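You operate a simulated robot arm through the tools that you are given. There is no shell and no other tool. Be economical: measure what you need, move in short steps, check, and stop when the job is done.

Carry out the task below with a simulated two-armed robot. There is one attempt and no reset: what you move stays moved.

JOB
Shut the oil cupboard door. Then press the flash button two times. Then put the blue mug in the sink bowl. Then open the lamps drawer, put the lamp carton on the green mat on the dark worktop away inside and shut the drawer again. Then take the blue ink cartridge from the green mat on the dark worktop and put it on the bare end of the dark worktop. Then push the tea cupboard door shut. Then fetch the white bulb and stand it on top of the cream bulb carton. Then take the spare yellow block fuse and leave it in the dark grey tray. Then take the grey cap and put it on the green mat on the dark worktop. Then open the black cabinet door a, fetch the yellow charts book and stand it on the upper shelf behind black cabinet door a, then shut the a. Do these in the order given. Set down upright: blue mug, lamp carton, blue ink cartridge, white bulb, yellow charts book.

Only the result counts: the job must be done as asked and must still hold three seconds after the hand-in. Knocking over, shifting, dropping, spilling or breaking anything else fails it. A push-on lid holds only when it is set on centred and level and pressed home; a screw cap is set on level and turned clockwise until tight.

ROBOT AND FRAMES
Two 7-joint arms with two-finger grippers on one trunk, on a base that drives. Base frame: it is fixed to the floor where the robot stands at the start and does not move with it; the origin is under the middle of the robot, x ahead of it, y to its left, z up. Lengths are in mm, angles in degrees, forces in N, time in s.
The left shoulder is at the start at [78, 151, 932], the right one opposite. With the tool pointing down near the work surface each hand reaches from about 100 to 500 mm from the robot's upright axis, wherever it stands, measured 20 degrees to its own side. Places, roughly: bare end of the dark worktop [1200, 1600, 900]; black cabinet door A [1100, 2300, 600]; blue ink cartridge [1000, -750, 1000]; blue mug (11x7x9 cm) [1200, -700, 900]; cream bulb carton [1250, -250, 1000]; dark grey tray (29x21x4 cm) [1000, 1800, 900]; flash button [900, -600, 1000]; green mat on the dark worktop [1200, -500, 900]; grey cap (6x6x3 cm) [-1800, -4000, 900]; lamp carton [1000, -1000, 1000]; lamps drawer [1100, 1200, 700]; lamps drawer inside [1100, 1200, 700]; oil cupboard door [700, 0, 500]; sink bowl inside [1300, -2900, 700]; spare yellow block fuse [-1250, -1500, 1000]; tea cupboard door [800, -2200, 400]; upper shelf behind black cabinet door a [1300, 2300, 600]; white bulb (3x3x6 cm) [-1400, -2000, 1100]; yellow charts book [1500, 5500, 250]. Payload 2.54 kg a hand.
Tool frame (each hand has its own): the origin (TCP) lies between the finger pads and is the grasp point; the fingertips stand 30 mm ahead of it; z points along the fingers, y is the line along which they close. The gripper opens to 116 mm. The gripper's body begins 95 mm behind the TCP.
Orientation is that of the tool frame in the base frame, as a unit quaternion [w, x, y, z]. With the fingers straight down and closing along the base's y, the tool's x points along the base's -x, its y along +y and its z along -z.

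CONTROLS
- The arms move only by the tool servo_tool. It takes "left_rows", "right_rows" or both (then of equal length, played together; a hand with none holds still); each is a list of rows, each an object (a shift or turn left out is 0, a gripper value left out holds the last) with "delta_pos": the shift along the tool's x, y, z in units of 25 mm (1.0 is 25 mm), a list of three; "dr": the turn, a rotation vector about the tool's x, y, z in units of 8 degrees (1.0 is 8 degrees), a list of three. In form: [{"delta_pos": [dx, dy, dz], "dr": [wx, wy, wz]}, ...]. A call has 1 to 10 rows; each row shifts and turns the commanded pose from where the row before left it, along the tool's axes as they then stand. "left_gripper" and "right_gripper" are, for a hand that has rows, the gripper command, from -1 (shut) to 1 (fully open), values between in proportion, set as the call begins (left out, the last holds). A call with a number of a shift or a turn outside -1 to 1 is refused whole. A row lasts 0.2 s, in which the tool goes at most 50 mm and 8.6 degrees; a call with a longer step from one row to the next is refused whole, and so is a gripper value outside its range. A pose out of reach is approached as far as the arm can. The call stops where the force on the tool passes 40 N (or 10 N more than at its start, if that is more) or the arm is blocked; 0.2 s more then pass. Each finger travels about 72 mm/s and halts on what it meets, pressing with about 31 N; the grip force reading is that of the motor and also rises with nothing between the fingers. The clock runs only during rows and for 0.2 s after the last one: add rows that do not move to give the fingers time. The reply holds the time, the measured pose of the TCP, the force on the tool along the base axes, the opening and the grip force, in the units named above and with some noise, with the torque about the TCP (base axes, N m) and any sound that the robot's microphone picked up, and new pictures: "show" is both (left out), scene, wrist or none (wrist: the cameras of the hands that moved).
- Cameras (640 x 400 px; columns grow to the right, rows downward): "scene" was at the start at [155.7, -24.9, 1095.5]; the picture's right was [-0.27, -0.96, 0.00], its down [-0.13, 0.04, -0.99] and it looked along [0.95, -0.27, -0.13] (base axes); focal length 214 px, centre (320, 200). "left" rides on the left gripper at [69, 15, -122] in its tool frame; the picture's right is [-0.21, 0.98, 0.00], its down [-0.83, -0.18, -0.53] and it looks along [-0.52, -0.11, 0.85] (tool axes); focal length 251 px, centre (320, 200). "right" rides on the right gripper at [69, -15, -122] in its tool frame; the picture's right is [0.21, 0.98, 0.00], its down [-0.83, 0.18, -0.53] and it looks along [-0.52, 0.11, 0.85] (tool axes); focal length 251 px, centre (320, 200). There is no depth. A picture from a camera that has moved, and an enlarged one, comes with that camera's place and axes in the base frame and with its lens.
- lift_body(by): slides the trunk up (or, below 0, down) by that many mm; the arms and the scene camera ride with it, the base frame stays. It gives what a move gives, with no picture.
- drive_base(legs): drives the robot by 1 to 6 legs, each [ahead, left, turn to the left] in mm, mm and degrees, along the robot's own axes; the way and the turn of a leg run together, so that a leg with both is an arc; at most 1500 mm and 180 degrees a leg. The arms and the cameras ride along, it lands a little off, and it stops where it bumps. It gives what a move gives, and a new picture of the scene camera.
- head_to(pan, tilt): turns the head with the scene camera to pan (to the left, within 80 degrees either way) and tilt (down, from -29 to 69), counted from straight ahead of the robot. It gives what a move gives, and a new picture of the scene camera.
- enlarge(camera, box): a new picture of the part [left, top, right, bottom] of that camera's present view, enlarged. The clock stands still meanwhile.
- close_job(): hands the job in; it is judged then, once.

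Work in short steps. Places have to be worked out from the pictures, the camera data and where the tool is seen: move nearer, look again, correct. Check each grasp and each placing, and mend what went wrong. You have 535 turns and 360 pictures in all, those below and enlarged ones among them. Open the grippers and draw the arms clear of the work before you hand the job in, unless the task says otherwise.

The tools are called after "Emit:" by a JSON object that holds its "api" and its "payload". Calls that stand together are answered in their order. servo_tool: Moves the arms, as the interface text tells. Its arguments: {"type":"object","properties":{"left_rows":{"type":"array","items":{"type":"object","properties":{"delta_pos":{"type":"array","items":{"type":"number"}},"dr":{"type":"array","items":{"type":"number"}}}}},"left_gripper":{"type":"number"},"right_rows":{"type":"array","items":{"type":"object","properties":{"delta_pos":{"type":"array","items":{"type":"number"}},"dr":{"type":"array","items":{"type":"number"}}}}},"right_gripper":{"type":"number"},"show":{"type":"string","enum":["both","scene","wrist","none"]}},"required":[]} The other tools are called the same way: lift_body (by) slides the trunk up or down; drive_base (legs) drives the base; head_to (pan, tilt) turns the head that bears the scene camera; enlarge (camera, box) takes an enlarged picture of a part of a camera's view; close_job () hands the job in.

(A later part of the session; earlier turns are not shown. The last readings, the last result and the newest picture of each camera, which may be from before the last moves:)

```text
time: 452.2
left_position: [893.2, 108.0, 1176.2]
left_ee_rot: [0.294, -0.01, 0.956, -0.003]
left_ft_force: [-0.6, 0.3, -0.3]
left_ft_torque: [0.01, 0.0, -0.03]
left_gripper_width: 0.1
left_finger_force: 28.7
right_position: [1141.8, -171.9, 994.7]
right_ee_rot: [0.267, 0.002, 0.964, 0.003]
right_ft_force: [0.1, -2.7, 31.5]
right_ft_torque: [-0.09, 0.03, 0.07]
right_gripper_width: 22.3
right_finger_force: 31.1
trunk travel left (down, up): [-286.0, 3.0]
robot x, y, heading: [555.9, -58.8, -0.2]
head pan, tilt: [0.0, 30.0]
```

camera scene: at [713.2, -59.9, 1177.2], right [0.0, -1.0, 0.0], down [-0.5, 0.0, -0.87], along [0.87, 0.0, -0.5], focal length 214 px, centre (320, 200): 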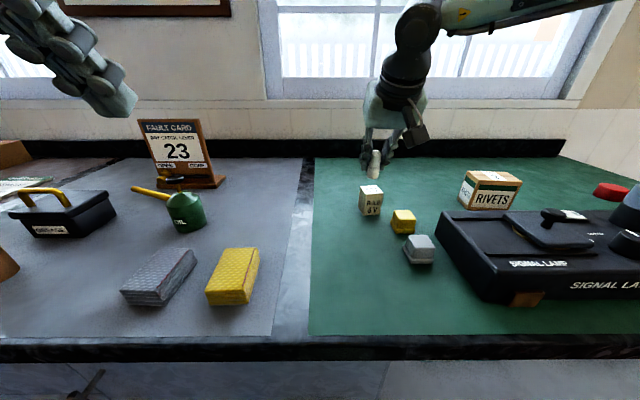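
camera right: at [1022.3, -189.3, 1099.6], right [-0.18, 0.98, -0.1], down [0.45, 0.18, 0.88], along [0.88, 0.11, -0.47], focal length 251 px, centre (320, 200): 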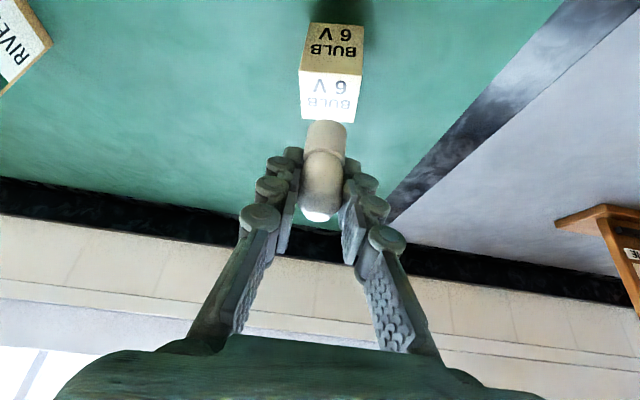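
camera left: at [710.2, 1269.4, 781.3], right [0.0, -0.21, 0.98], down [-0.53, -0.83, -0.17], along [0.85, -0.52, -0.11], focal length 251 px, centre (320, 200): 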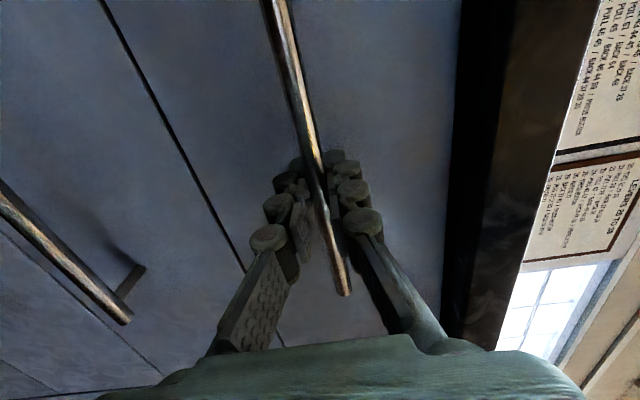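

Contact. Relieve ~2 mm and open in small amount.

Emit:
{"api": "servo_tool", "payload": {"right_rows": [{"delta_pos": [-0.06, 0, -0.1]}, {}], "show": "none"}}

Emit:
{"api": "servo_tool", "payload": {"right_rows": [{}, {}, {}], "right_gripper": 0, "show": "scene"}}

Emit:
{"api": "enlarge", "payload": {"camera": "scene", "box": [330, 140, 430, 230]}}

```text
time: 452.8
left_position: [893.3, 108.7, 1176.1]
left_ee_rot: [0.293, -0.01, 0.956, -0.004]
left_ft_force: [-0.1, 0.5, 0.3]
left_ft_torque: [0.0, 0.02, 0.0]
left_gripper_width: 0.0
left_finger_force: 28.7
right_position: [1140.4, -173.6, 994.6]
right_ee_rot: [0.262, 0.002, 0.965, 0.002]
right_ft_force: [6.7, 2.0, 24.6]
right_ft_torque: [0.12, -0.17, -0.02]
right_gripper_width: 22.4
right_finger_force: 30.8
trunk travel left (down, up): [-286.0, 3.0]
robot x, y, heading: [554.3, -61.4, 0.0]
head pan, tilt: [0.0, 30.0]
```

```text
time: 453.6
left_position: [895.5, 107.3, 1174.7]
left_ee_rot: [0.293, -0.011, 0.956, -0.003]
left_ft_force: [-0.7, -0.3, 0.1]
left_ft_torque: [-0.02, 0.0, 0.04]
left_gripper_width: 0.0
left_finger_force: 28.2
right_position: [1141.3, -174.2, 992.3]
right_ee_rot: [0.26, 0.002, 0.966, 0.002]
right_ft_force: [-0.1, 0.1, -0.9]
right_ft_torque: [0.05, 0.0, -0.02]
right_gripper_width: 58.2
right_finger_force: 0.1
trunk travel left (down, up): [-286.0, 3.0]
robot x, y, heading: [557.5, -59.3, 0.1]
head pan, tilt: [0.0, 30.0]
camera scene: at [712.7, -59.8, 1177.2], right [0.0, -1.0, 0.0], down [-0.5, 0.0, -0.87], along [0.87, 0.0, -0.5], focal length 214 px, centre (320, 200)
```

scene: 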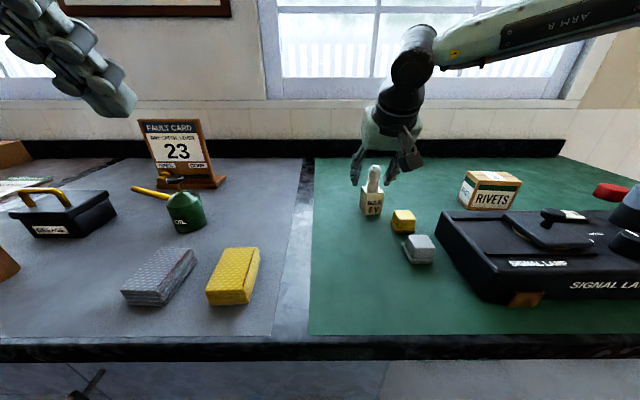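

```text
4.44 times, centred on (380, 185) of scene
camera zoom: at [712.7, -59.8, 1177.2], right [0.0, -1.0, 0.0], down [-0.5, 0.0, -0.87], along [0.87, 0.0, -0.5], focal length 953 px, centre (53, 267)
```

zoom: 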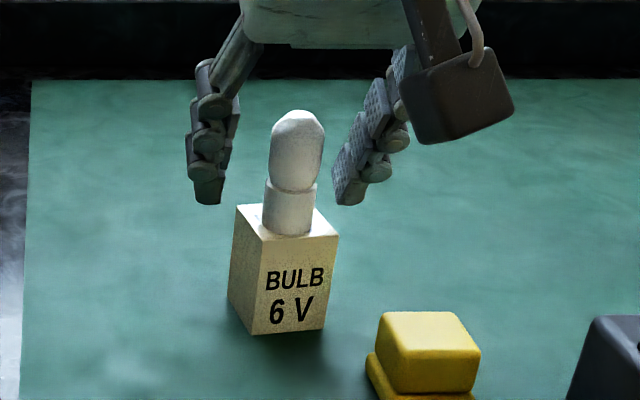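

Bulb stands on the carton. Retract along the tool axis.

Emit:
{"api": "servo_tool", "payload": {"right_rows": [{"delta_pos": [0, 0, -0.6]}, {"delta_pos": [0, 0, -0.8]}, {"delta_pos": [0, 0, -1]}, {"delta_pos": [0, 0, -1]}, {"delta_pos": [0, 0, -1]}, {"delta_pos": [0, 0, -1]}], "show": "scene"}}

Emit:
{"api": "drive_base", "payload": {"legs": [[-600, 0, 0], [0, -750, 1.0], [0, -750, 1.0], [0, 0, 180]]}}

```text
time: 455.0
left_position: [895.1, 106.5, 1175.6]
left_ee_rot: [0.293, -0.01, 0.956, -0.004]
left_ft_force: [1.0, -0.2, 0.8]
left_ft_torque: [-0.01, -0.01, -0.03]
left_gripper_width: 0.2
left_finger_force: 28.4
right_position: [1073.0, -175.2, 1110.3]
right_ee_rot: [0.261, 0.003, 0.965, 0.002]
right_ft_force: [0.5, 0.3, 0.3]
right_ft_torque: [0.0, 0.02, 0.02]
right_gripper_width: 58.2
right_finger_force: 0.1
trunk travel left (down, up): [-286.0, 3.0]
robot x, y, heading: [557.3, -61.8, 0.2]
head pan, tilt: [0.0, 30.0]
camera scene: at [712.3, -59.7, 1177.3], right [0.0, -1.0, 0.0], down [-0.5, 0.0, -0.87], along [0.87, 0.0, -0.5], focal length 214 px, centre (320, 200)
```

scene: 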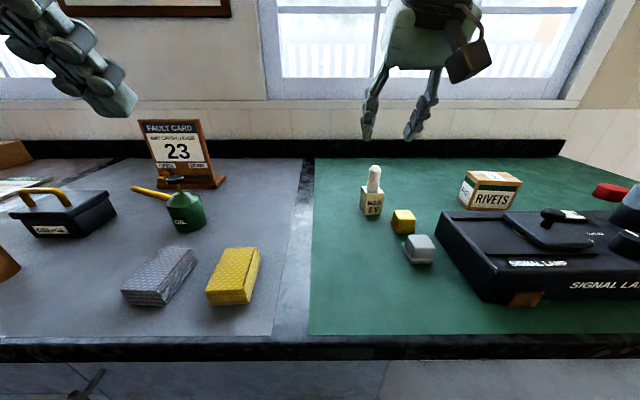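

```text
time: 480.7
left_position: [-329.8, -1781.8, 1174.4]
left_ee_rot: [0.017, 0.953, 0.078, -0.292]
left_ft_force: [-0.3, -0.5, -1.4]
left_ft_torque: [-0.01, 0.01, 0.0]
left_gripper_width: 0.0
left_finger_force: 28.0
right_position: [-544.9, -1527.0, 1110.0]
right_ee_rot: [0.021, 0.963, 0.066, -0.26]
right_ft_force: [0.4, 0.5, -0.1]
right_ft_torque: [-0.01, 0.0, -0.02]
right_gripper_width: 58.0
right_finger_force: 0.1
trunk travel left (down, up): [-286.0, 3.0]
robot x, y, heading: [-13.3, -1568.2, -171.8]
head pan, tilt: [0.0, 30.0]
camera scene: at [-174.5, -1589.5, 1177.2], right [-0.14, 0.99, 0.0], down [0.49, 0.07, -0.87], along [-0.86, -0.12, -0.5], focal length 214 px, centre (320, 200)
```

scene: 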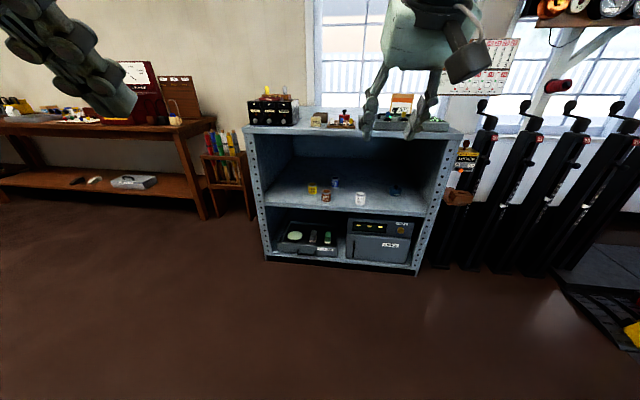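

Straighten to face the shelf and drive up to the fuse tray (≈(-1333,-1545)).

Emit:
{"api": "drive_base", "payload": {"legs": [[0, 0, -8.3], [700, 127, 0]]}}

Emit:
{"api": "servo_tool", "payload": {"right_rows": [{"dr": [0, 0.94, 0]}, {"dr": [0, 0.94, 0]}, {"dr": [0, 0.94, 0]}, {"dr": [0, 0.94, 0]}], "show": "both"}}

```text
time: 485.2
left_position: [-1049.7, -1869.9, 1174.5]
left_ee_rot: [-0.002, 0.956, 0.017, -0.293]
left_ft_force: [-1.4, 0.7, 0.2]
left_ft_torque: [-0.01, -0.04, -0.01]
left_gripper_width: 0.2
left_finger_force: 28.4
right_position: [-1231.7, -1589.9, 1110.5]
right_ee_rot: [0.004, 0.966, 0.005, -0.26]
right_ft_force: [0.4, 0.9, 0.4]
right_ft_torque: [0.01, -0.04, -0.02]
right_gripper_width: 57.9
right_finger_force: 0.0
trunk travel left (down, up): [-286.0, 3.0]
robot x, y, heading: [-713.0, -1695.7, -179.2]
head pan, tilt: [0.0, 30.0]
camera scene: at [-871.8, -1699.9, 1177.2], right [-0.01, 1.0, 0.0], down [0.5, 0.01, -0.87], along [-0.87, -0.01, -0.5], focal length 214 px, centre (320, 200)
```

scene: 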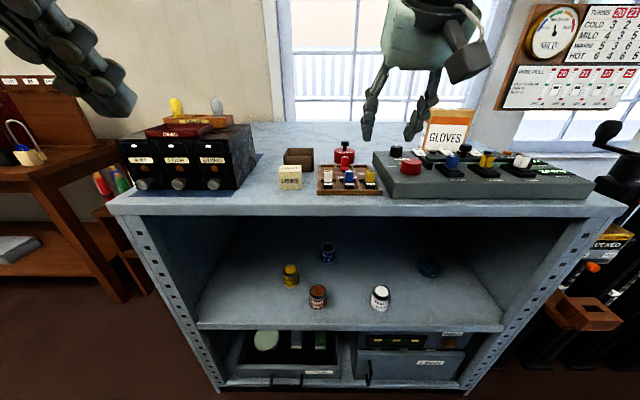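

```text
time: 486.2
left_position: [-1050.3, -1870.6, 1174.4]
left_ee_rot: [-0.002, 0.956, 0.017, -0.293]
left_ft_force: [-0.5, -0.1, -1.3]
left_ft_torque: [-0.01, -0.01, 0.03]
left_gripper_width: 0.0
left_finger_force: 29.1
right_position: [-1224.0, -1577.7, 1106.0]
right_ee_rot: [0.003, 1.0, 0.006, 0.0]
right_ft_force: [-0.2, 0.6, -0.2]
right_ft_torque: [0.0, 0.02, -0.02]
right_gripper_width: 58.0
right_finger_force: 0.1
right hand out of reach, approached as far as the arm can: row 4
trunk travel left (down, up): [-286.0, 3.0]
robot x, y, heading: [-710.3, -1694.2, -179.4]
head pan, tilt: [0.0, 30.0]
camera scene: at [-871.8, -1699.8, 1177.2], right [-0.01, 1.0, 0.0], down [0.5, 0.01, -0.87], along [-0.87, -0.01, -0.5], focal length 214 px, centre (320, 200)
camera right: at [-1155.8, -1560.4, 1228.8], right [0.23, -0.97, 0.0], down [-0.82, -0.19, 0.54], along [-0.52, -0.12, -0.84], focal length 251 px, centre (320, 200)
```

scene: 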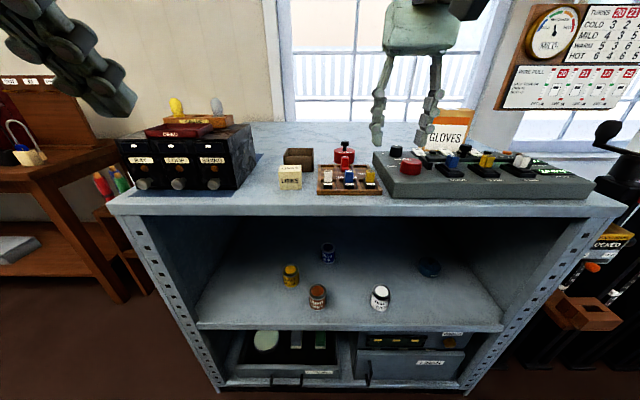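
right: 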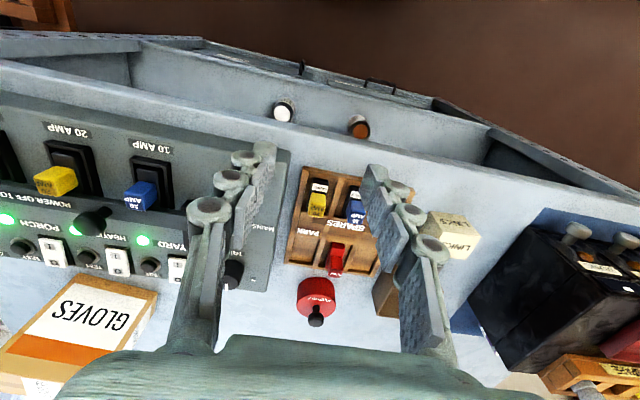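

Yellow spare fuse at about (-1310,-1594). Drive 180 mm closer.

Emit:
{"api": "drive_base", "payload": {"legs": [[170, 40, -0.6]]}}

Emit:
{"api": "servo_tool", "payload": {"right_rows": [{"delta_pos": [1, 0.1, 0]}, {"delta_pos": [1, 0, 0]}, {"delta_pos": [1, 0, 0]}, {"delta_pos": [0.5, 0, 0.6]}], "right_gripper": 0, "show": "both"}}

```text
time: 487.7
left_position: [-1220.7, -1908.9, 1174.9]
left_ee_rot: [-0.004, 0.956, 0.01, -0.292]
left_ft_force: [-0.5, 0.0, -0.3]
left_ft_torque: [0.01, -0.05, 0.01]
left_gripper_width: 0.0
left_finger_force: 28.8
right_position: [-1391.3, -1613.1, 1107.0]
right_ee_rot: [0.003, 1.0, 0.0, -0.001]
right_ft_force: [0.1, -0.2, -0.9]
right_ft_torque: [0.0, -0.06, 0.01]
right_gripper_width: 57.9
right_finger_force: 0.2
trunk travel left (down, up): [-286.0, 3.0]
robot x, y, heading: [-878.0, -1739.6, -179.6]
head pan, tilt: [0.0, 30.0]
camera scene: at [-1041.6, -1740.2, 1177.1], right [0.0, 1.0, 0.0], down [0.5, 0.0, -0.87], along [-0.87, 0.0, -0.5], focal length 214 px, centre (320, 200)
```

scene: 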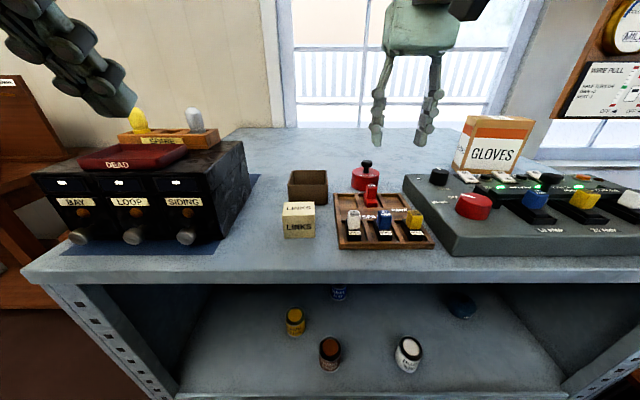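

```text
time: 488.7
left_position: [-1222.0, -1908.5, 1173.8]
left_ee_rot: [-0.004, 0.956, 0.011, -0.294]
left_ft_force: [-1.2, -0.2, 0.0]
left_ft_torque: [0.02, 0.0, -0.01]
left_gripper_width: 0.1
left_finger_force: 29.0
right_position: [-1302.8, -1613.7, 1089.1]
right_ee_rot: [0.003, 1.0, 0.0, -0.001]
right_ft_force: [0.5, 0.7, -0.1]
right_ft_torque: [-0.01, 0.0, -0.01]
right_gripper_width: 57.8
right_finger_force: 0.0
trunk travel left (down, up): [-286.0, 3.0]
robot x, y, heading: [-883.1, -1741.3, -179.7]
head pan, tilt: [0.0, 30.0]
camera scene: at [-1041.0, -1740.0, 1177.2], right [0.0, 1.0, 0.0], down [0.5, 0.0, -0.87], along [-0.87, 0.0, -0.5], focal length 214 px, centre (320, 200)
camera right: at [-1234.5, -1598.9, 1212.5], right [0.21, -0.98, 0.0], down [-0.82, -0.18, 0.54], along [-0.52, -0.12, -0.84], focal length 251 px, centre (320, 200)
```

scene: 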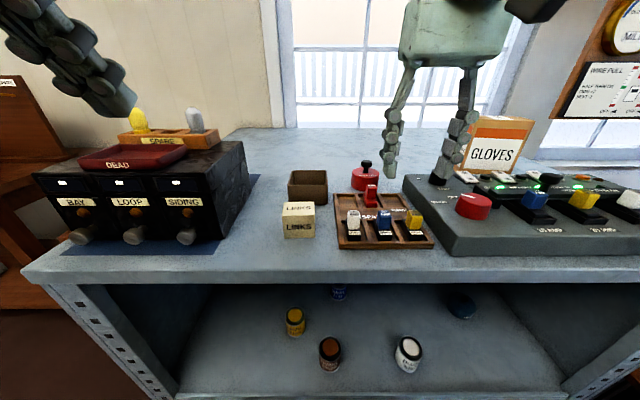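
right: 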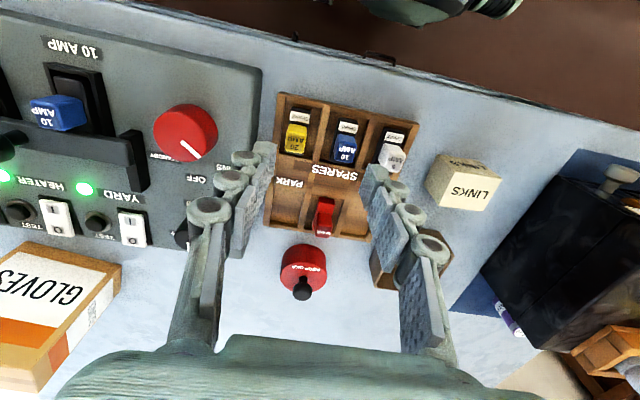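

Yellow "20 AMP" spare at about (-1310,-1596), top z≈1000. Move above with a 42 mm opening and look closer.

Emit:
{"api": "servo_tool", "payload": {"right_rows": [{"delta_pos": [-0.3, -0.7, 0.5]}, {"delta_pos": [0, 0, 0.7]}, {"delta_pos": [0, 0, 0.5]}], "right_gripper": -0.28, "show": "wrist"}}

Emit:
{"api": "enlarge", "payload": {"camera": "right", "box": [220, 80, 420, 260]}}

Emit:
{"api": "enlarge", "payload": {"camera": "scene", "box": [320, 150, 460, 260]}}

```text
time: 489.5
left_position: [-1220.4, -1908.7, 1175.4]
left_ee_rot: [-0.003, 0.956, 0.011, -0.294]
left_ft_force: [-0.8, -0.5, 0.1]
left_ft_torque: [-0.04, -0.01, 0.01]
left_gripper_width: 0.0
left_finger_force: 28.6
right_position: [-1311.1, -1599.1, 1047.5]
right_ee_rot: [0.003, 1.0, 0.0, 0.0]
right_ft_force: [-0.3, -0.3, -0.9]
right_ft_torque: [-0.04, 0.02, 0.0]
right_gripper_width: 41.9
right_finger_force: 0.0
trunk travel left (down, up): [-286.0, 3.0]
robot x, y, heading: [-882.2, -1739.7, -179.9]
head pan, tilt: [0.0, 30.0]
camera right: at [-1243.2, -1583.1, 1169.7], right [0.21, -0.98, 0.0], down [-0.82, -0.18, 0.54], along [-0.52, -0.12, -0.84], focal length 251 px, centre (320, 200)
```

right: 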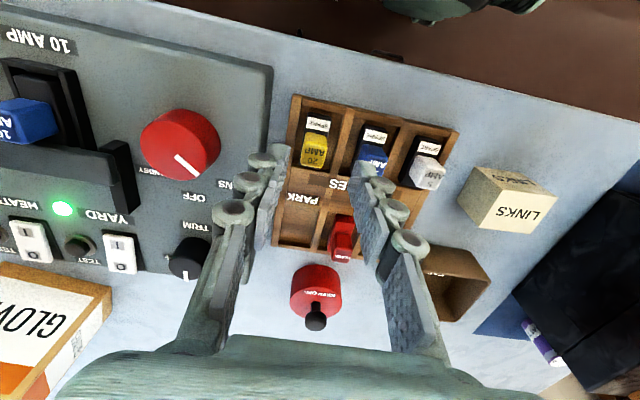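

```text
2.22 times, centred on (320, 170) of right
camera zoom: at [-1243.2, -1583.1, 1169.7], right [0.21, -0.98, 0.0], down [-0.82, -0.18, 0.54], along [-0.52, -0.12, -0.84], focal length 559 px, centre (320, 267)
```

zoom: 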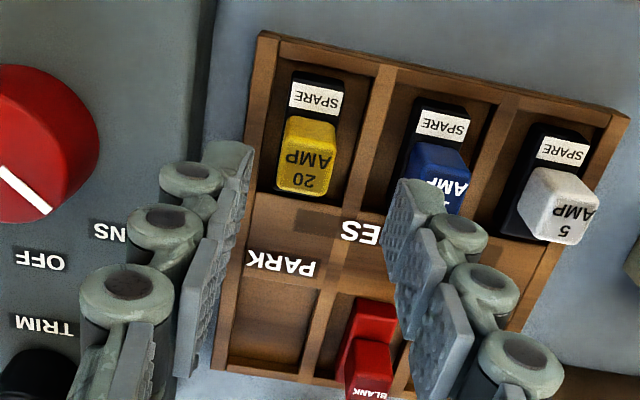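

```text
3.64 times, centred on (390, 205) of scene
camera zoom: at [-1041.0, -1739.9, 1177.2], right [0.0, 1.0, 0.0], down [0.5, 0.0, -0.87], along [-0.87, 0.0, -0.5], focal length 780 px, centre (66, 182)
```

zoom: 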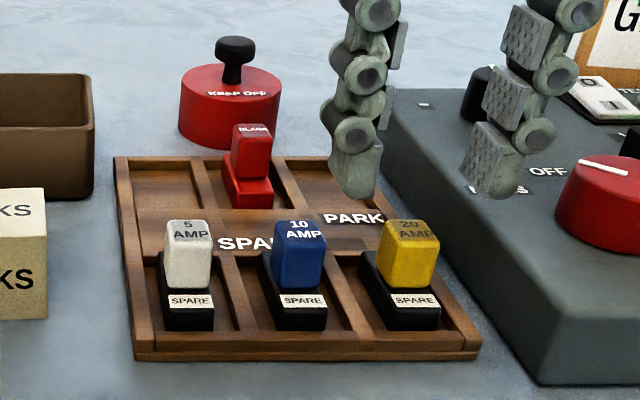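

Adjust 4 mm and descend so the tips straddle the yellow block (tips at z≈977).

Emit:
{"api": "servo_tool", "payload": {"right_rows": [{"delta_pos": [-0.08, -0.16, 0.6]}, {"delta_pos": [0, 0, 0.6]}, {"delta_pos": [0, 0, 0.42]}], "show": "wrist"}}

Emit:
{"api": "enlarge", "payload": {"camera": "scene", "box": [320, 150, 460, 260]}}

```text
time: 490.3
left_position: [-1220.4, -1907.9, 1175.5]
left_ee_rot: [-0.003, 0.956, 0.011, -0.293]
left_ft_force: [0.4, -0.5, -0.7]
left_ft_torque: [0.02, 0.02, 0.01]
left_gripper_width: 0.1
left_finger_force: 28.3
right_position: [-1314.8, -1594.9, 1007.7]
right_ee_rot: [0.003, 1.0, 0.0, -0.002]
right_ft_force: [-0.1, 0.6, -1.5]
right_ft_torque: [0.02, 0.05, 0.03]
right_gripper_width: 41.7
right_finger_force: 0.0
trunk travel left (down, up): [-286.0, 3.0]
robot x, y, heading: [-878.9, -1738.1, -180.2]
head pan, tilt: [0.0, 30.0]
camera right: at [-1245.3, -1579.4, 1131.2], right [0.21, -0.98, 0.0], down [-0.82, -0.18, 0.54], along [-0.52, -0.12, -0.84], focal length 251 px, centre (320, 200)
```

right: 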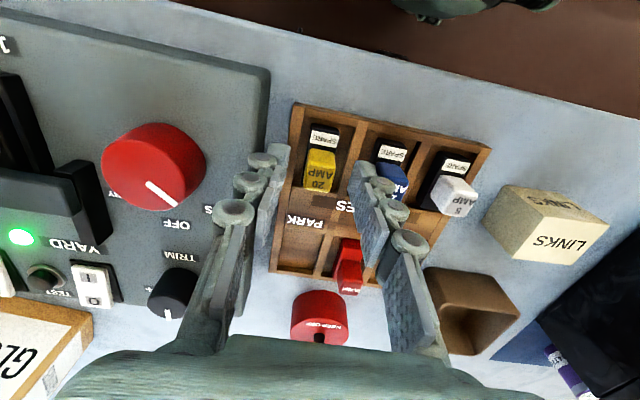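

```text
3.64 times, centred on (390, 205) of scene
camera zoom: at [-1041.0, -1740.1, 1177.2], right [0.0, 1.0, 0.0], down [0.5, 0.0, -0.87], along [-0.87, 0.0, -0.5], focal length 780 px, centre (66, 182)
```

zoom: 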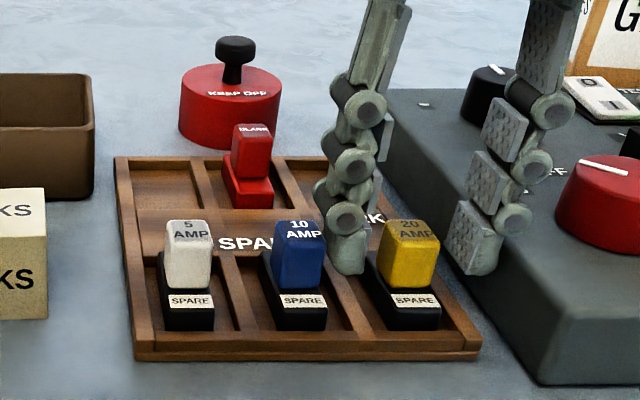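

Fingers straddle the yellow block correctly. Close.

Emit:
{"api": "servo_tool", "payload": {"right_rows": [{}, {}, {}], "right_gripper": -1, "show": "none"}}

Emit:
{"api": "servo_tool", "payload": {"right_rows": [{"delta_pos": [0, 0, -0.6]}, {"delta_pos": [0, 0, -0.8]}, {"delta_pos": [0, 0, -1]}, {"delta_pos": [0.5, 0, -1]}, {"delta_pos": [1, 0, -1]}, {"delta_pos": [1, 0, 0]}, {"delta_pos": [1, 0, 0]}], "show": "both"}}

```text
time: 491.1
left_position: [-1220.7, -1908.2, 1174.9]
left_ee_rot: [-0.003, 0.956, 0.011, -0.294]
left_ft_force: [-0.4, 0.0, 0.2]
left_ft_torque: [-0.01, -0.01, 0.02]
left_gripper_width: 0.2
left_finger_force: 28.5
right_position: [-1314.8, -1594.9, 1009.1]
right_ee_rot: [0.002, 1.0, -0.001, -0.001]
right_ft_force: [0.5, -0.2, 0.2]
right_ft_torque: [0.01, 0.02, -0.03]
right_gripper_width: 16.8
right_finger_force: 31.0
trunk travel left (down, up): [-286.0, 3.0]
robot x, y, heading: [-886.1, -1738.5, -180.1]
head pan, tilt: [0.0, 30.0]
```

```text
time: 492.7
left_position: [-1220.0, -1908.5, 1175.3]
left_ee_rot: [-0.004, 0.956, 0.011, -0.294]
left_ft_force: [0.6, 0.3, -0.6]
left_ft_torque: [0.0, -0.02, 0.03]
left_gripper_width: 0.1
left_finger_force: 28.6
right_position: [-1224.2, -1594.7, 1115.5]
right_ee_rot: [0.002, 1.0, 0.0, -0.001]
right_ft_force: [-0.3, 1.1, -1.3]
right_ft_torque: [-0.01, 0.03, 0.04]
right_gripper_width: 16.7
right_finger_force: 30.7
trunk travel left (down, up): [-286.0, 3.0]
robot x, y, heading: [-881.8, -1740.1, -179.8]
head pan, tilt: [0.0, 30.0]
camera scene: at [-1040.5, -1740.0, 1177.3], right [0.0, 1.0, 0.0], down [0.5, 0.0, -0.87], along [-0.87, 0.0, -0.5], focal length 214 px, centre (320, 200)
camera right: at [-1155.7, -1578.7, 1238.2], right [0.21, -0.98, 0.0], down [-0.82, -0.18, 0.54], along [-0.52, -0.12, -0.84], focal length 251 px, centre (320, 200)
```

scene: 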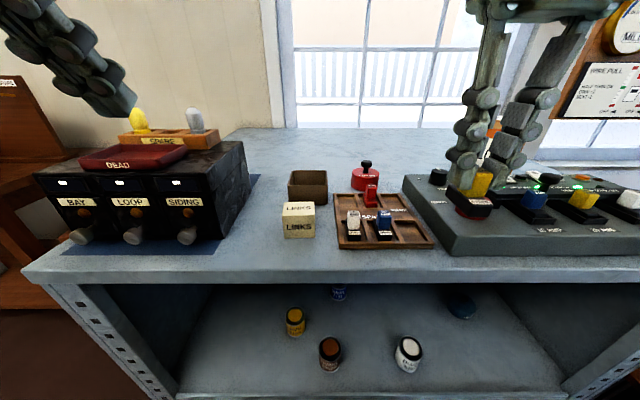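
right: 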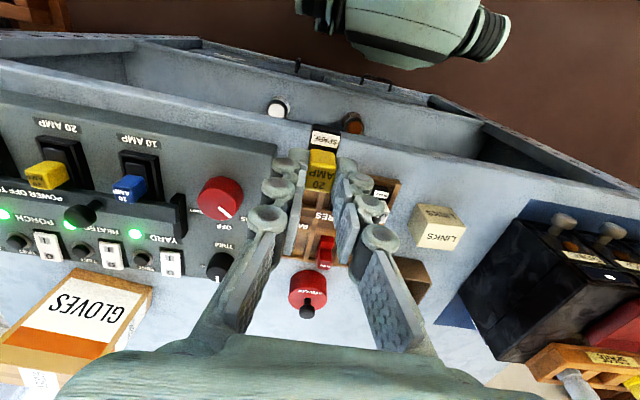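

The fuse came up whole. Now back away, turn around and drive to the dark grey tray at the left end of the worktop.

Emit:
{"api": "drive_base", "payload": {"legs": [[-750, 0, 0], [0, 0, 180], [0, 1200, 1.0], [0, 1200, 1.0], [0, 1150, 1.0]]}}

```text
time: 536.7
left_position: [-276.7, 1964.6, 1175.1]
left_ee_rot: [0.292, -0.111, 0.95, 0.028]
left_ft_force: [0.7, -0.1, 0.0]
left_ft_torque: [-0.01, 0.0, 0.01]
left_gripper_width: 0.0
left_finger_force: 28.4
right_position: [-208.2, 1658.3, 1114.7]
right_ee_rot: [0.0, -0.104, 0.995, 0.002]
right_ft_force: [0.6, 0.5, -0.1]
right_ft_torque: [0.0, -0.02, 0.0]
right_gripper_width: 16.9
right_finger_force: 31.1
trunk travel left (down, up): [-286.0, 3.0]
robot x, y, heading: [-573.3, 1732.0, 12.1]
head pan, tilt: [0.0, 30.0]
stopped in leg 5: the robot was blocked; the commanded pose is now the measured one
camera scene: at [-420.1, 1763.6, 1177.2], right [0.21, -0.98, 0.0], down [-0.49, -0.1, -0.87], along [0.85, 0.18, -0.5], focal length 214 px, centre (320, 200)
```

scene: 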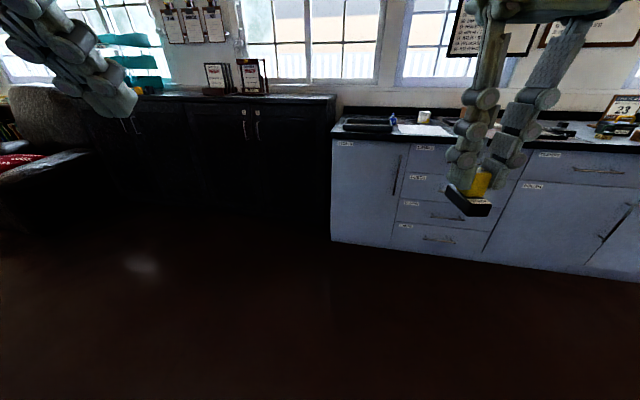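

The robot drifted and bumped something near (-573,1732). Let me look to the left to see what it is.

Emit:
{"api": "head_to", "payload": {"pan": 75, "tilt": 40}}

```text
time: 538.1
left_position: [-276.6, 1964.8, 1175.3]
left_ee_rot: [0.292, -0.112, 0.949, 0.027]
left_ft_force: [-6.8, 28.1, 6.8]
left_ft_torque: [-3.45, -0.01, -2.97]
left_gripper_width: 0.0
left_finger_force: 29.2
right_position: [-207.5, 1657.7, 1115.2]
right_ee_rot: [0.001, -0.104, 0.995, 0.003]
right_ft_force: [-0.8, 0.2, -0.8]
right_ft_torque: [0.02, 0.02, -0.01]
right_gripper_width: 16.7
right_finger_force: 30.8
trunk travel left (down, up): [-286.0, 3.0]
robot x, y, heading: [-576.4, 1730.5, 11.9]
head pan, tilt: [75.0, 40.0]
camera scene: at [-497.2, 1829.1, 1163.1], right [0.99, -0.13, 0.0], down [-0.08, -0.63, -0.78], along [0.1, 0.77, -0.63], focal length 214 px, centre (320, 200)
```

scene: 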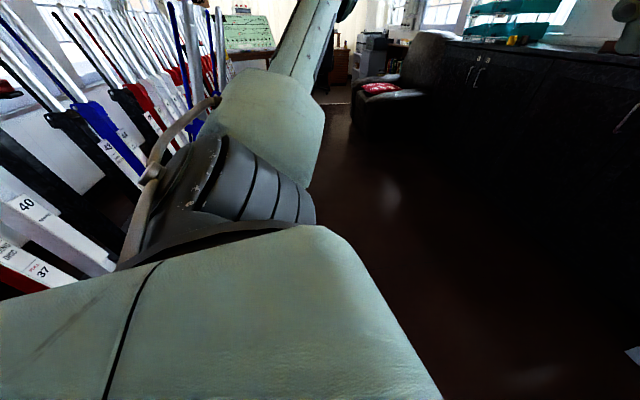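

The lever frame lies behind (x<-900); the base touched its plinth. I move forward away, correct heading, and return the head.

Emit:
{"api": "head_to", "payload": {"pan": 0, "tilt": 30}}

Emit:
{"api": "drive_base", "payload": {"legs": [[500, -110, 0], [0, 0, -12]]}}

```text
time: 539.6
left_position: [-277.1, 1964.7, 1175.2]
left_ee_rot: [0.292, -0.11, 0.95, 0.027]
left_ft_force: [-0.3, 0.6, 0.0]
left_ft_torque: [0.0, 0.01, 0.03]
left_gripper_width: 0.0
left_finger_force: 28.9
right_position: [-208.3, 1658.1, 1114.9]
right_ee_rot: [0.0, -0.104, 0.995, 0.003]
right_ft_force: [0.1, 0.7, 0.2]
right_ft_torque: [0.0, 0.01, 0.0]
right_gripper_width: 16.5
right_finger_force: 31.3
trunk travel left (down, up): [-286.0, 3.0]
robot x, y, heading: [-574.5, 1730.7, 11.8]
head pan, tilt: [0.0, 30.0]
camera scene: at [-420.2, 1763.2, 1177.2], right [0.21, -0.98, 0.0], down [-0.49, -0.1, -0.87], along [0.85, 0.18, -0.5], focal length 214 px, centre (320, 200)
```

scene: 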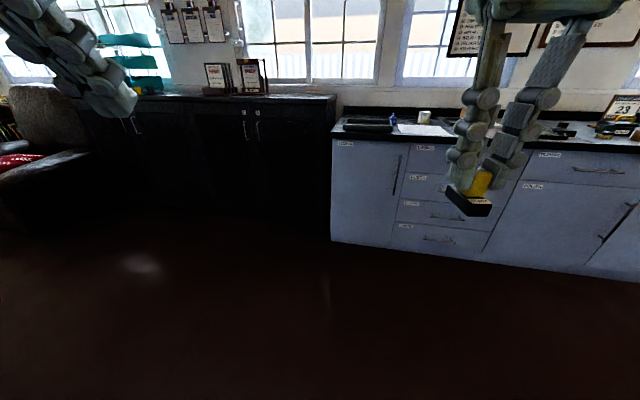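

```text
time: 543.4
left_position: [276.9, 1893.6, 1173.9]
left_ee_rot: [0.293, -0.014, 0.956, -0.002]
left_ft_force: [0.6, -0.5, -0.1]
left_ft_torque: [0.01, 0.01, 0.0]
left_gripper_width: 0.0
left_finger_force: 28.6
right_position: [284.8, 1579.2, 1115.3]
right_ee_rot: [0.001, -0.003, 1.0, 0.003]
right_ft_force: [-0.9, -0.1, -0.9]
right_ft_torque: [-0.02, 0.03, -0.02]
right_gripper_width: 16.7
right_finger_force: 31.2
trunk travel left (down, up): [-286.0, 3.0]
robot x, y, heading: [-62.9, 1723.9, 0.6]
head pan, tilt: [0.0, 30.0]
camera scene: at [95.9, 1725.6, 1177.2], right [0.01, -1.0, 0.0], down [-0.5, 0.0, -0.87], along [0.87, 0.01, -0.5], focal length 214 px, centre (320, 200)
```

scene: 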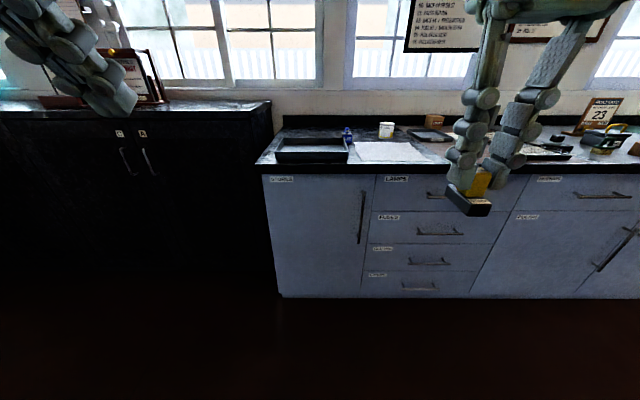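

Drive up to the tray.

Emit:
{"api": "drive_base", "payload": {"legs": [[540, 140, -0.5]]}}

Emit:
{"api": "servo_tool", "payload": {"right_rows": [{"delta_pos": [-1, 0, 0]}, {"delta_pos": [-1, 0, 0]}, {"delta_pos": [-1, 0, 0]}, {"delta_pos": [-1, 0, 0]}], "show": "both"}}

```text
time: 546.6
left_position: [821.8, 2041.2, 1175.1]
left_ee_rot: [0.293, -0.013, 0.956, -0.003]
left_ft_force: [-0.6, 0.2, 1.1]
left_ft_torque: [-0.01, 0.03, -0.01]
left_gripper_width: 0.1
left_finger_force: 28.7
right_position: [828.5, 1727.6, 1116.0]
right_ee_rot: [0.001, -0.003, 1.0, 0.001]
right_ft_force: [0.4, 0.2, -0.1]
right_ft_torque: [-0.02, 0.02, 0.01]
right_gripper_width: 16.7
right_finger_force: 31.2
trunk travel left (down, up): [-286.0, 3.0]
robot x, y, heading: [484.5, 1868.7, 0.4]
head pan, tilt: [0.0, 30.0]
camera scene: at [640.6, 1873.0, 1177.2], right [0.01, -1.0, 0.0], down [-0.5, 0.0, -0.87], along [0.87, 0.01, -0.5], focal length 214 px, centre (320, 200)
```

scene: 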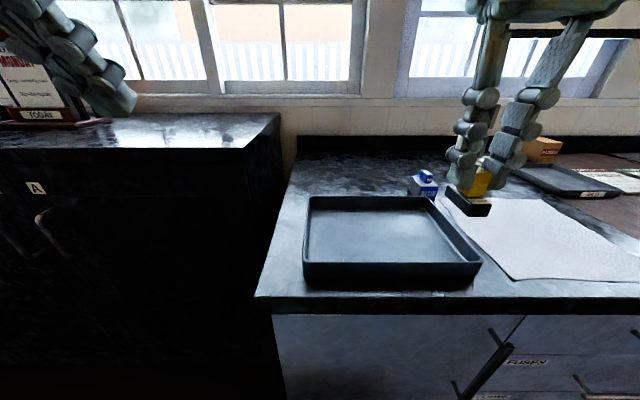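

```text
time: 547.6
left_position: [823.7, 2041.1, 1174.3]
left_ee_rot: [0.293, -0.013, 0.956, -0.003]
left_ft_force: [0.2, -0.2, -0.5]
left_ft_torque: [0.01, -0.01, 0.01]
left_gripper_width: 0.0
left_finger_force: 28.7
right_position: [930.0, 1726.4, 1116.4]
right_ee_rot: [0.001, -0.003, 1.0, 0.003]
right_ft_force: [0.4, -0.1, -0.3]
right_ft_torque: [0.02, -0.01, 0.02]
right_gripper_width: 16.5
right_finger_force: 31.0
trunk travel left (down, up): [-286.0, 3.0]
robot x, y, heading: [480.8, 1870.2, 0.3]
head pan, tilt: [0.0, 30.0]
camera scene: at [640.8, 1872.8, 1177.1], right [0.01, -1.0, 0.0], down [-0.5, 0.0, -0.87], along [0.87, 0.01, -0.5], focal length 214 px, centre (320, 200)
camera right: at [859.8, 1710.7, 1238.8], right [-0.22, 0.98, 0.0], down [0.82, 0.18, 0.54], along [0.52, 0.12, -0.84], focal length 251 px, centre (320, 200)
```

scene: 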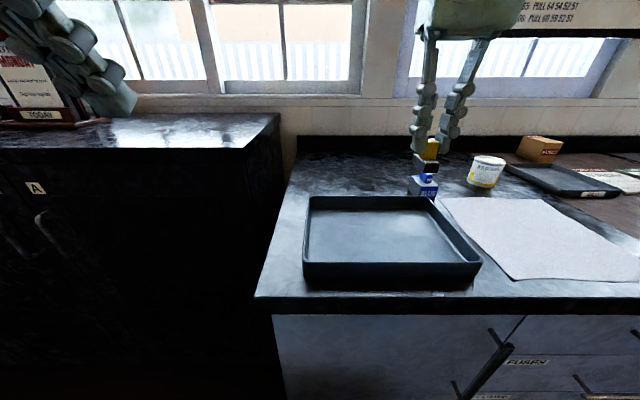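
right: 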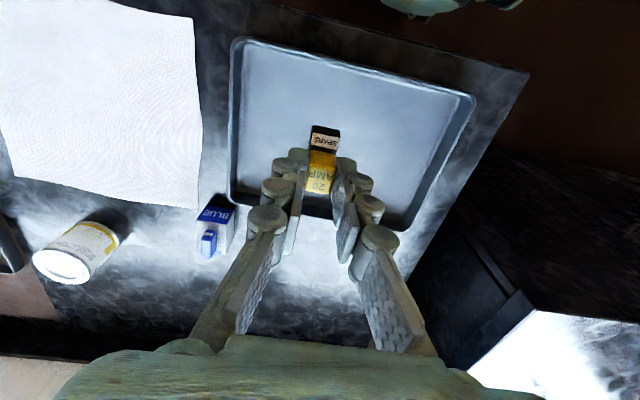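

The tray is right below; its centre about (955,1752). Move over the centre and descend.

Emit:
{"api": "servo_tool", "payload": {"right_rows": [{"delta_pos": [-0.6, 0.48, 1]}, {"delta_pos": [-0.6, 0.48, 1]}, {"delta_pos": [0, 0, 1]}, {"delta_pos": [0, 0, 1]}, {"delta_pos": [0, 0, 1]}, {"delta_pos": [0, 0, 0.6]}], "show": "both"}}

```text
time: 549.0
left_position: [822.0, 2042.4, 1174.5]
left_ee_rot: [0.294, -0.013, 0.956, -0.003]
left_ft_force: [0.7, 0.9, -0.3]
left_ft_torque: [0.01, -0.01, 0.01]
left_gripper_width: 0.1
left_finger_force: 28.7
right_position: [957.3, 1751.6, 976.8]
right_ee_rot: [0.0, -0.001, 1.0, 0.003]
right_ft_force: [0.6, 0.2, -0.1]
right_ft_torque: [0.02, 0.01, 0.0]
right_gripper_width: 17.1
right_finger_force: 31.2
trunk travel left (down, up): [-286.0, 3.0]
robot x, y, heading: [482.3, 1870.6, 0.0]
head pan, tilt: [0.0, 30.0]
camera scene: at [640.4, 1872.9, 1177.2], right [0.01, -1.0, 0.0], down [-0.5, 0.0, -0.87], along [0.87, 0.01, -0.5], focal length 214 px, centre (320, 200)
camera right: at [888.3, 1735.1, 1098.9], right [-0.22, 0.98, 0.0], down [0.82, 0.18, 0.54], along [0.52, 0.12, -0.84], focal length 251 px, centre (320, 200)
```

scene: 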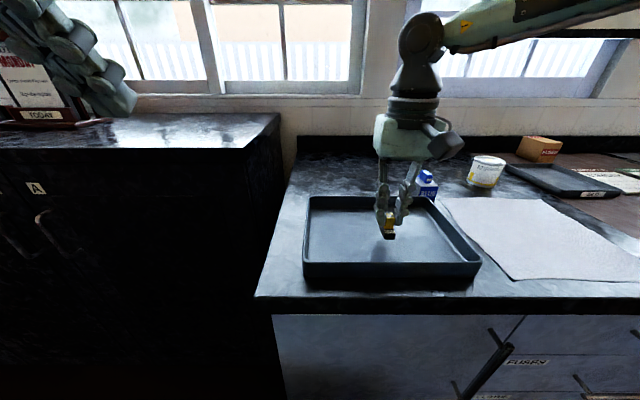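
right: 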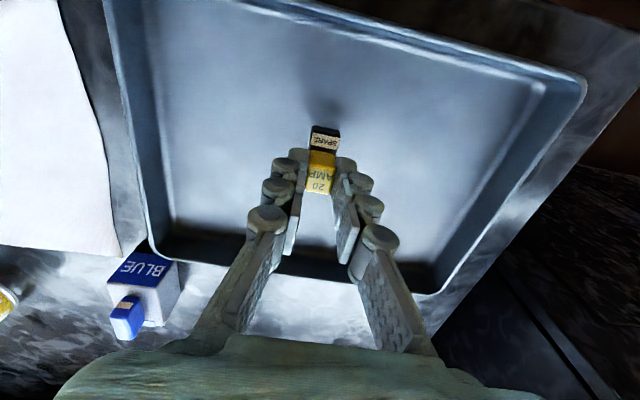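

Well inside the tray. Lower slowly to contact.

Emit:
{"api": "servo_tool", "payload": {"right_rows": [{"delta_pos": [0, 0, 0.3]}, {"delta_pos": [0, 0, 0.2]}, {"delta_pos": [0, 0, 0.15]}], "show": "none"}}

Emit:
{"api": "servo_tool", "payload": {"right_rows": [{"delta_pos": [0, 0, 0.15]}, {"delta_pos": [0, 0, 0.15]}], "show": "none"}}

```text
time: 549.8
left_position: [822.9, 2041.5, 1175.1]
left_ee_rot: [0.293, -0.014, 0.956, -0.002]
left_ft_force: [0.4, -0.7, 0.8]
left_ft_torque: [0.0, -0.02, 0.01]
left_gripper_width: 0.0
left_finger_force: 28.8
right_position: [957.4, 1751.7, 958.3]
right_ee_rot: [0.001, -0.002, 1.0, 0.002]
right_ft_force: [0.2, 0.0, -0.4]
right_ft_torque: [0.02, 0.02, -0.03]
right_gripper_width: 16.7
right_finger_force: 31.4
trunk travel left (down, up): [-286.0, 3.0]
robot x, y, heading: [482.5, 1871.6, 0.4]
head pan, tilt: [0.0, 30.0]
```

```text
time: 550.4
left_position: [819.4, 2041.1, 1175.8]
left_ee_rot: [0.294, -0.013, 0.956, -0.003]
left_ft_force: [-0.2, -0.1, -0.1]
left_ft_torque: [-0.01, -0.02, 0.05]
left_gripper_width: 0.0
left_finger_force: 28.6
right_position: [955.9, 1751.3, 956.5]
right_ee_rot: [0.006, -0.002, 1.0, 0.004]
right_ft_force: [1.2, -3.1, 35.8]
right_ft_torque: [-0.18, 0.13, 0.01]
right_gripper_width: 16.9
right_finger_force: 31.1
trunk travel left (down, up): [-286.0, 3.0]
robot x, y, heading: [480.3, 1873.0, 0.7]
head pan, tilt: [0.0, 30.0]
```

Contact. Relieve 4 mm, open and retract upward.

Emit:
{"api": "servo_tool", "payload": {"right_rows": [{"delta_pos": [0, 0, -0.16]}], "show": "none"}}

Emit:
{"api": "servo_tool", "payload": {"right_rows": [{}, {}, {"delta_pos": [0, 0, -0.6]}, {"delta_pos": [0, 0, -1]}, {"delta_pos": [0, 0, -1]}, {"delta_pos": [0, 0, -1]}, {"delta_pos": [0, 0, -1]}, {"delta_pos": [0.5, 0, -1]}], "right_gripper": 0, "show": "both"}}

```text
time: 550.8
left_position: [819.7, 2042.0, 1176.1]
left_ee_rot: [0.294, -0.013, 0.956, -0.003]
left_ft_force: [0.1, -0.7, 0.6]
left_ft_torque: [0.02, 0.02, 0.0]
left_gripper_width: 0.0
left_finger_force: 28.9
right_position: [957.1, 1752.4, 955.4]
right_ee_rot: [0.003, -0.002, 1.0, 0.002]
right_ft_force: [5.9, -1.3, 24.8]
right_ft_torque: [-0.04, -0.57, -0.01]
right_gripper_width: 16.8
right_finger_force: 31.0
trunk travel left (down, up): [-286.0, 3.0]
robot x, y, heading: [481.2, 1875.9, 0.2]
head pan, tilt: [0.0, 30.0]
```

```text
time: 552.6
left_position: [821.0, 2041.1, 1174.7]
left_ee_rot: [0.293, -0.014, 0.956, -0.001]
left_ft_force: [0.6, -0.7, 0.0]
left_ft_torque: [0.05, 0.01, -0.02]
left_gripper_width: 0.0
left_finger_force: 28.4
right_position: [944.8, 1753.1, 1093.5]
right_ee_rot: [0.001, -0.003, 1.0, 0.002]
right_ft_force: [-0.4, -0.2, -0.5]
right_ft_torque: [-0.01, 0.0, -0.01]
right_gripper_width: 57.9
right_finger_force: 0.0
trunk travel left (down, up): [-286.0, 3.0]
robot x, y, heading: [483.1, 1870.6, 0.5]
head pan, tilt: [0.0, 30.0]
camera scene: at [639.7, 1873.0, 1177.3], right [0.01, -1.0, 0.0], down [-0.5, 0.0, -0.87], along [0.87, 0.01, -0.5], focal length 214 px, centre (320, 200)
camera right: at [874.6, 1737.8, 1216.1], right [-0.22, 0.98, 0.0], down [0.82, 0.18, 0.54], along [0.52, 0.12, -0.84], focal length 251 px, centre (320, 200)
```

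scene: 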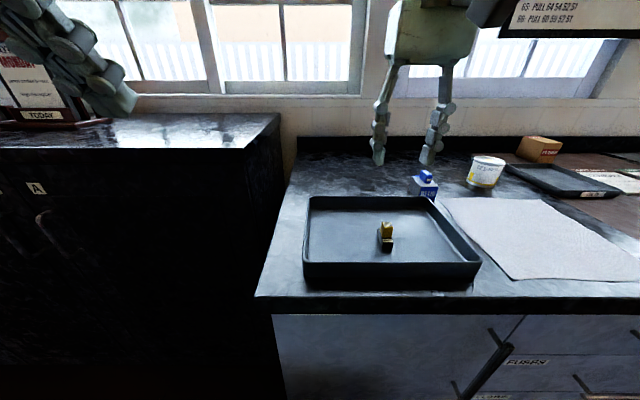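
right: 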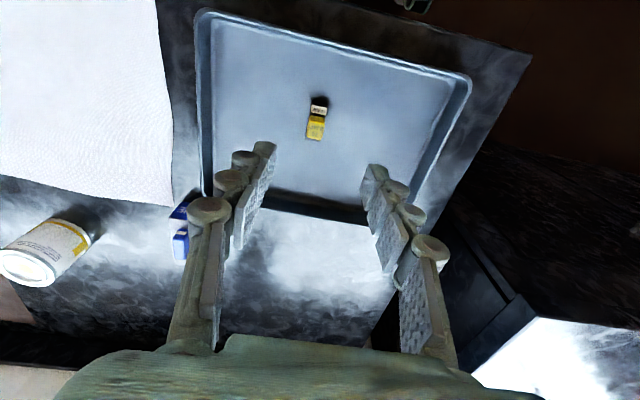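

Fuse lies in the tray. Next the grey cap near (-1800,-4000). Back off, turn right and drive down the room.

Emit:
{"api": "drive_base", "payload": {"legs": [[-480, 0, 0], [0, 0, -90], [1400, 0, 0], [1400, 0, 0], [1300, 0, 0]]}}

Emit:
{"api": "head_to", "payload": {"pan": -30, "tilt": 20}}

```text
time: 578.8
left_position: [188.8, -2572.5, 1174.0]
left_ee_rot: [0.208, 0.657, 0.695, -0.206]
left_ft_force: [-0.2, -0.5, 0.1]
left_ft_torque: [0.03, 0.0, 0.0]
left_gripper_width: 0.0
left_finger_force: 28.4
right_position: [-96.2, -2702.1, 1092.8]
right_ee_rot: [0.002, 0.695, 0.719, 0.001]
right_ft_force: [0.2, 0.5, -0.5]
right_ft_torque: [0.02, 0.01, 0.0]
right_gripper_width: 58.0
right_finger_force: 0.0
trunk travel left (down, up): [-286.0, 3.0]
robot x, y, heading: [11.3, -2240.3, -88.0]
head pan, tilt: [0.0, 30.0]
camera scene: at [13.0, -2395.7, 1177.2], right [-1.0, -0.03, 0.0], down [-0.02, 0.5, -0.87], along [0.03, -0.87, -0.5], focal length 214 px, centre (320, 200)
```

scene: 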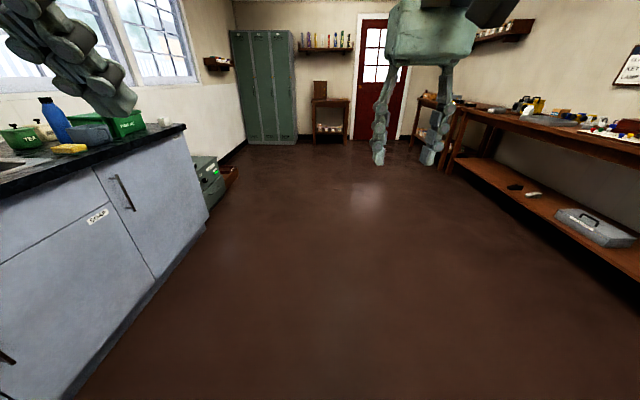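

```text
time: 579.7
left_position: [186.6, -2572.2, 1174.7]
left_ee_rot: [0.208, 0.658, 0.693, -0.207]
left_ft_force: [0.1, 0.9, 0.0]
left_ft_torque: [0.0, -0.02, 0.01]
left_gripper_width: 0.0
left_finger_force: 28.8
right_position: [-96.0, -2703.9, 1092.5]
right_ee_rot: [0.002, 0.696, 0.718, 0.001]
right_ft_force: [0.3, 0.6, -1.3]
right_ft_torque: [-0.02, 0.04, -0.02]
right_gripper_width: 58.1
right_finger_force: 0.1
trunk travel left (down, up): [-286.0, 3.0]
robot x, y, heading: [9.9, -2239.5, -88.4]
head pan, tilt: [-30.0, 20.0]
camera scene: at [-33.8, -2387.4, 1193.3], right [-0.88, 0.47, 0.0], down [0.16, 0.3, -0.94], along [-0.44, -0.83, -0.34], focal length 214 px, centre (320, 200)
```

scene: 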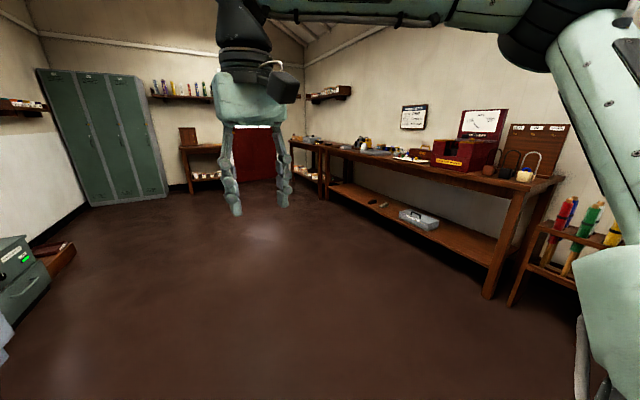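

The cap should be on the wooden bench at the -x wall. Drive to y≈-3900 and face it.

Emit:
{"api": "drive_base", "payload": {"legs": [[1300, 0, 0], [300, 0, 0], [0, 0, -91.5]]}}

Emit:
{"api": "head_to", "payload": {"pan": 0, "tilt": 20}}

```text
time: 591.8
left_position: [-291.8, -3982.1, 1175.4]
left_ee_rot: [-0.005, 0.956, 0.005, -0.294]
left_ft_force: [0.1, -0.4, -0.2]
left_ft_torque: [-0.01, 0.01, 0.01]
left_gripper_width: 0.0
left_finger_force: 28.2
right_position: [-410.3, -3692.2, 1092.7]
right_ee_rot: [0.002, 1.0, -0.006, -0.002]
right_ft_force: [-0.2, 0.7, 0.3]
right_ft_torque: [0.0, 0.03, 0.06]
right_gripper_width: 58.2
right_finger_force: 0.0
trunk travel left (down, up): [-286.0, 3.0]
robot x, y, heading: [49.7, -3817.6, 179.5]
head pan, tilt: [-30.0, 20.0]
camera scene: at [-100.6, -3769.4, 1193.3], right [0.51, 0.86, 0.0], down [0.29, -0.17, -0.94], along [-0.81, 0.48, -0.34], focal length 214 px, centre (320, 200)
```

scene: 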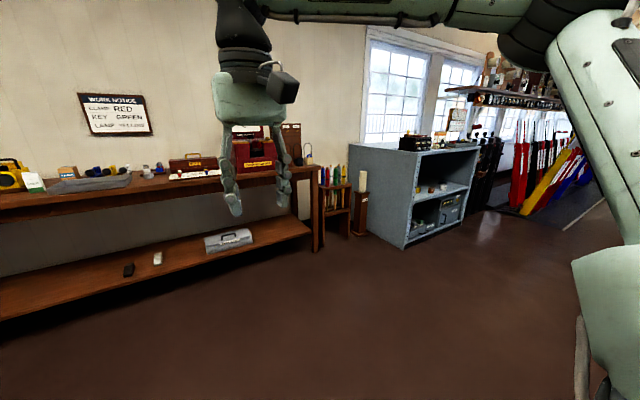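

```text
time: 592.7
left_position: [-293.2, -3982.0, 1175.0]
left_ee_rot: [-0.005, 0.956, 0.005, -0.293]
left_ft_force: [-0.2, 0.6, 0.2]
left_ft_torque: [0.03, -0.03, -0.01]
left_gripper_width: 0.0
left_finger_force: 28.7
right_position: [-411.2, -3692.2, 1093.6]
right_ee_rot: [0.003, 1.0, -0.006, -0.002]
right_ft_force: [0.1, 0.6, -0.1]
right_ft_torque: [0.0, 0.0, 0.01]
right_gripper_width: 58.3
right_finger_force: 0.0
trunk travel left (down, up): [-286.0, 3.0]
robot x, y, heading: [48.8, -3814.1, 179.5]
head pan, tilt: [0.0, 20.0]
camera scene: at [-113.5, -3815.8, 1193.3], right [0.01, 1.0, 0.0], down [0.34, 0.0, -0.94], along [-0.94, 0.01, -0.34], focal length 214 px, centre (320, 200)
```

scene: 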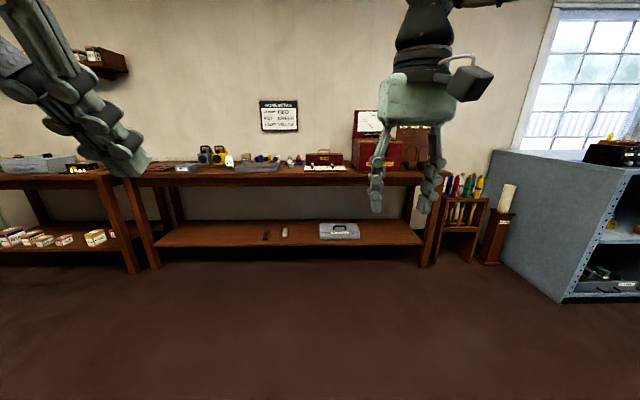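

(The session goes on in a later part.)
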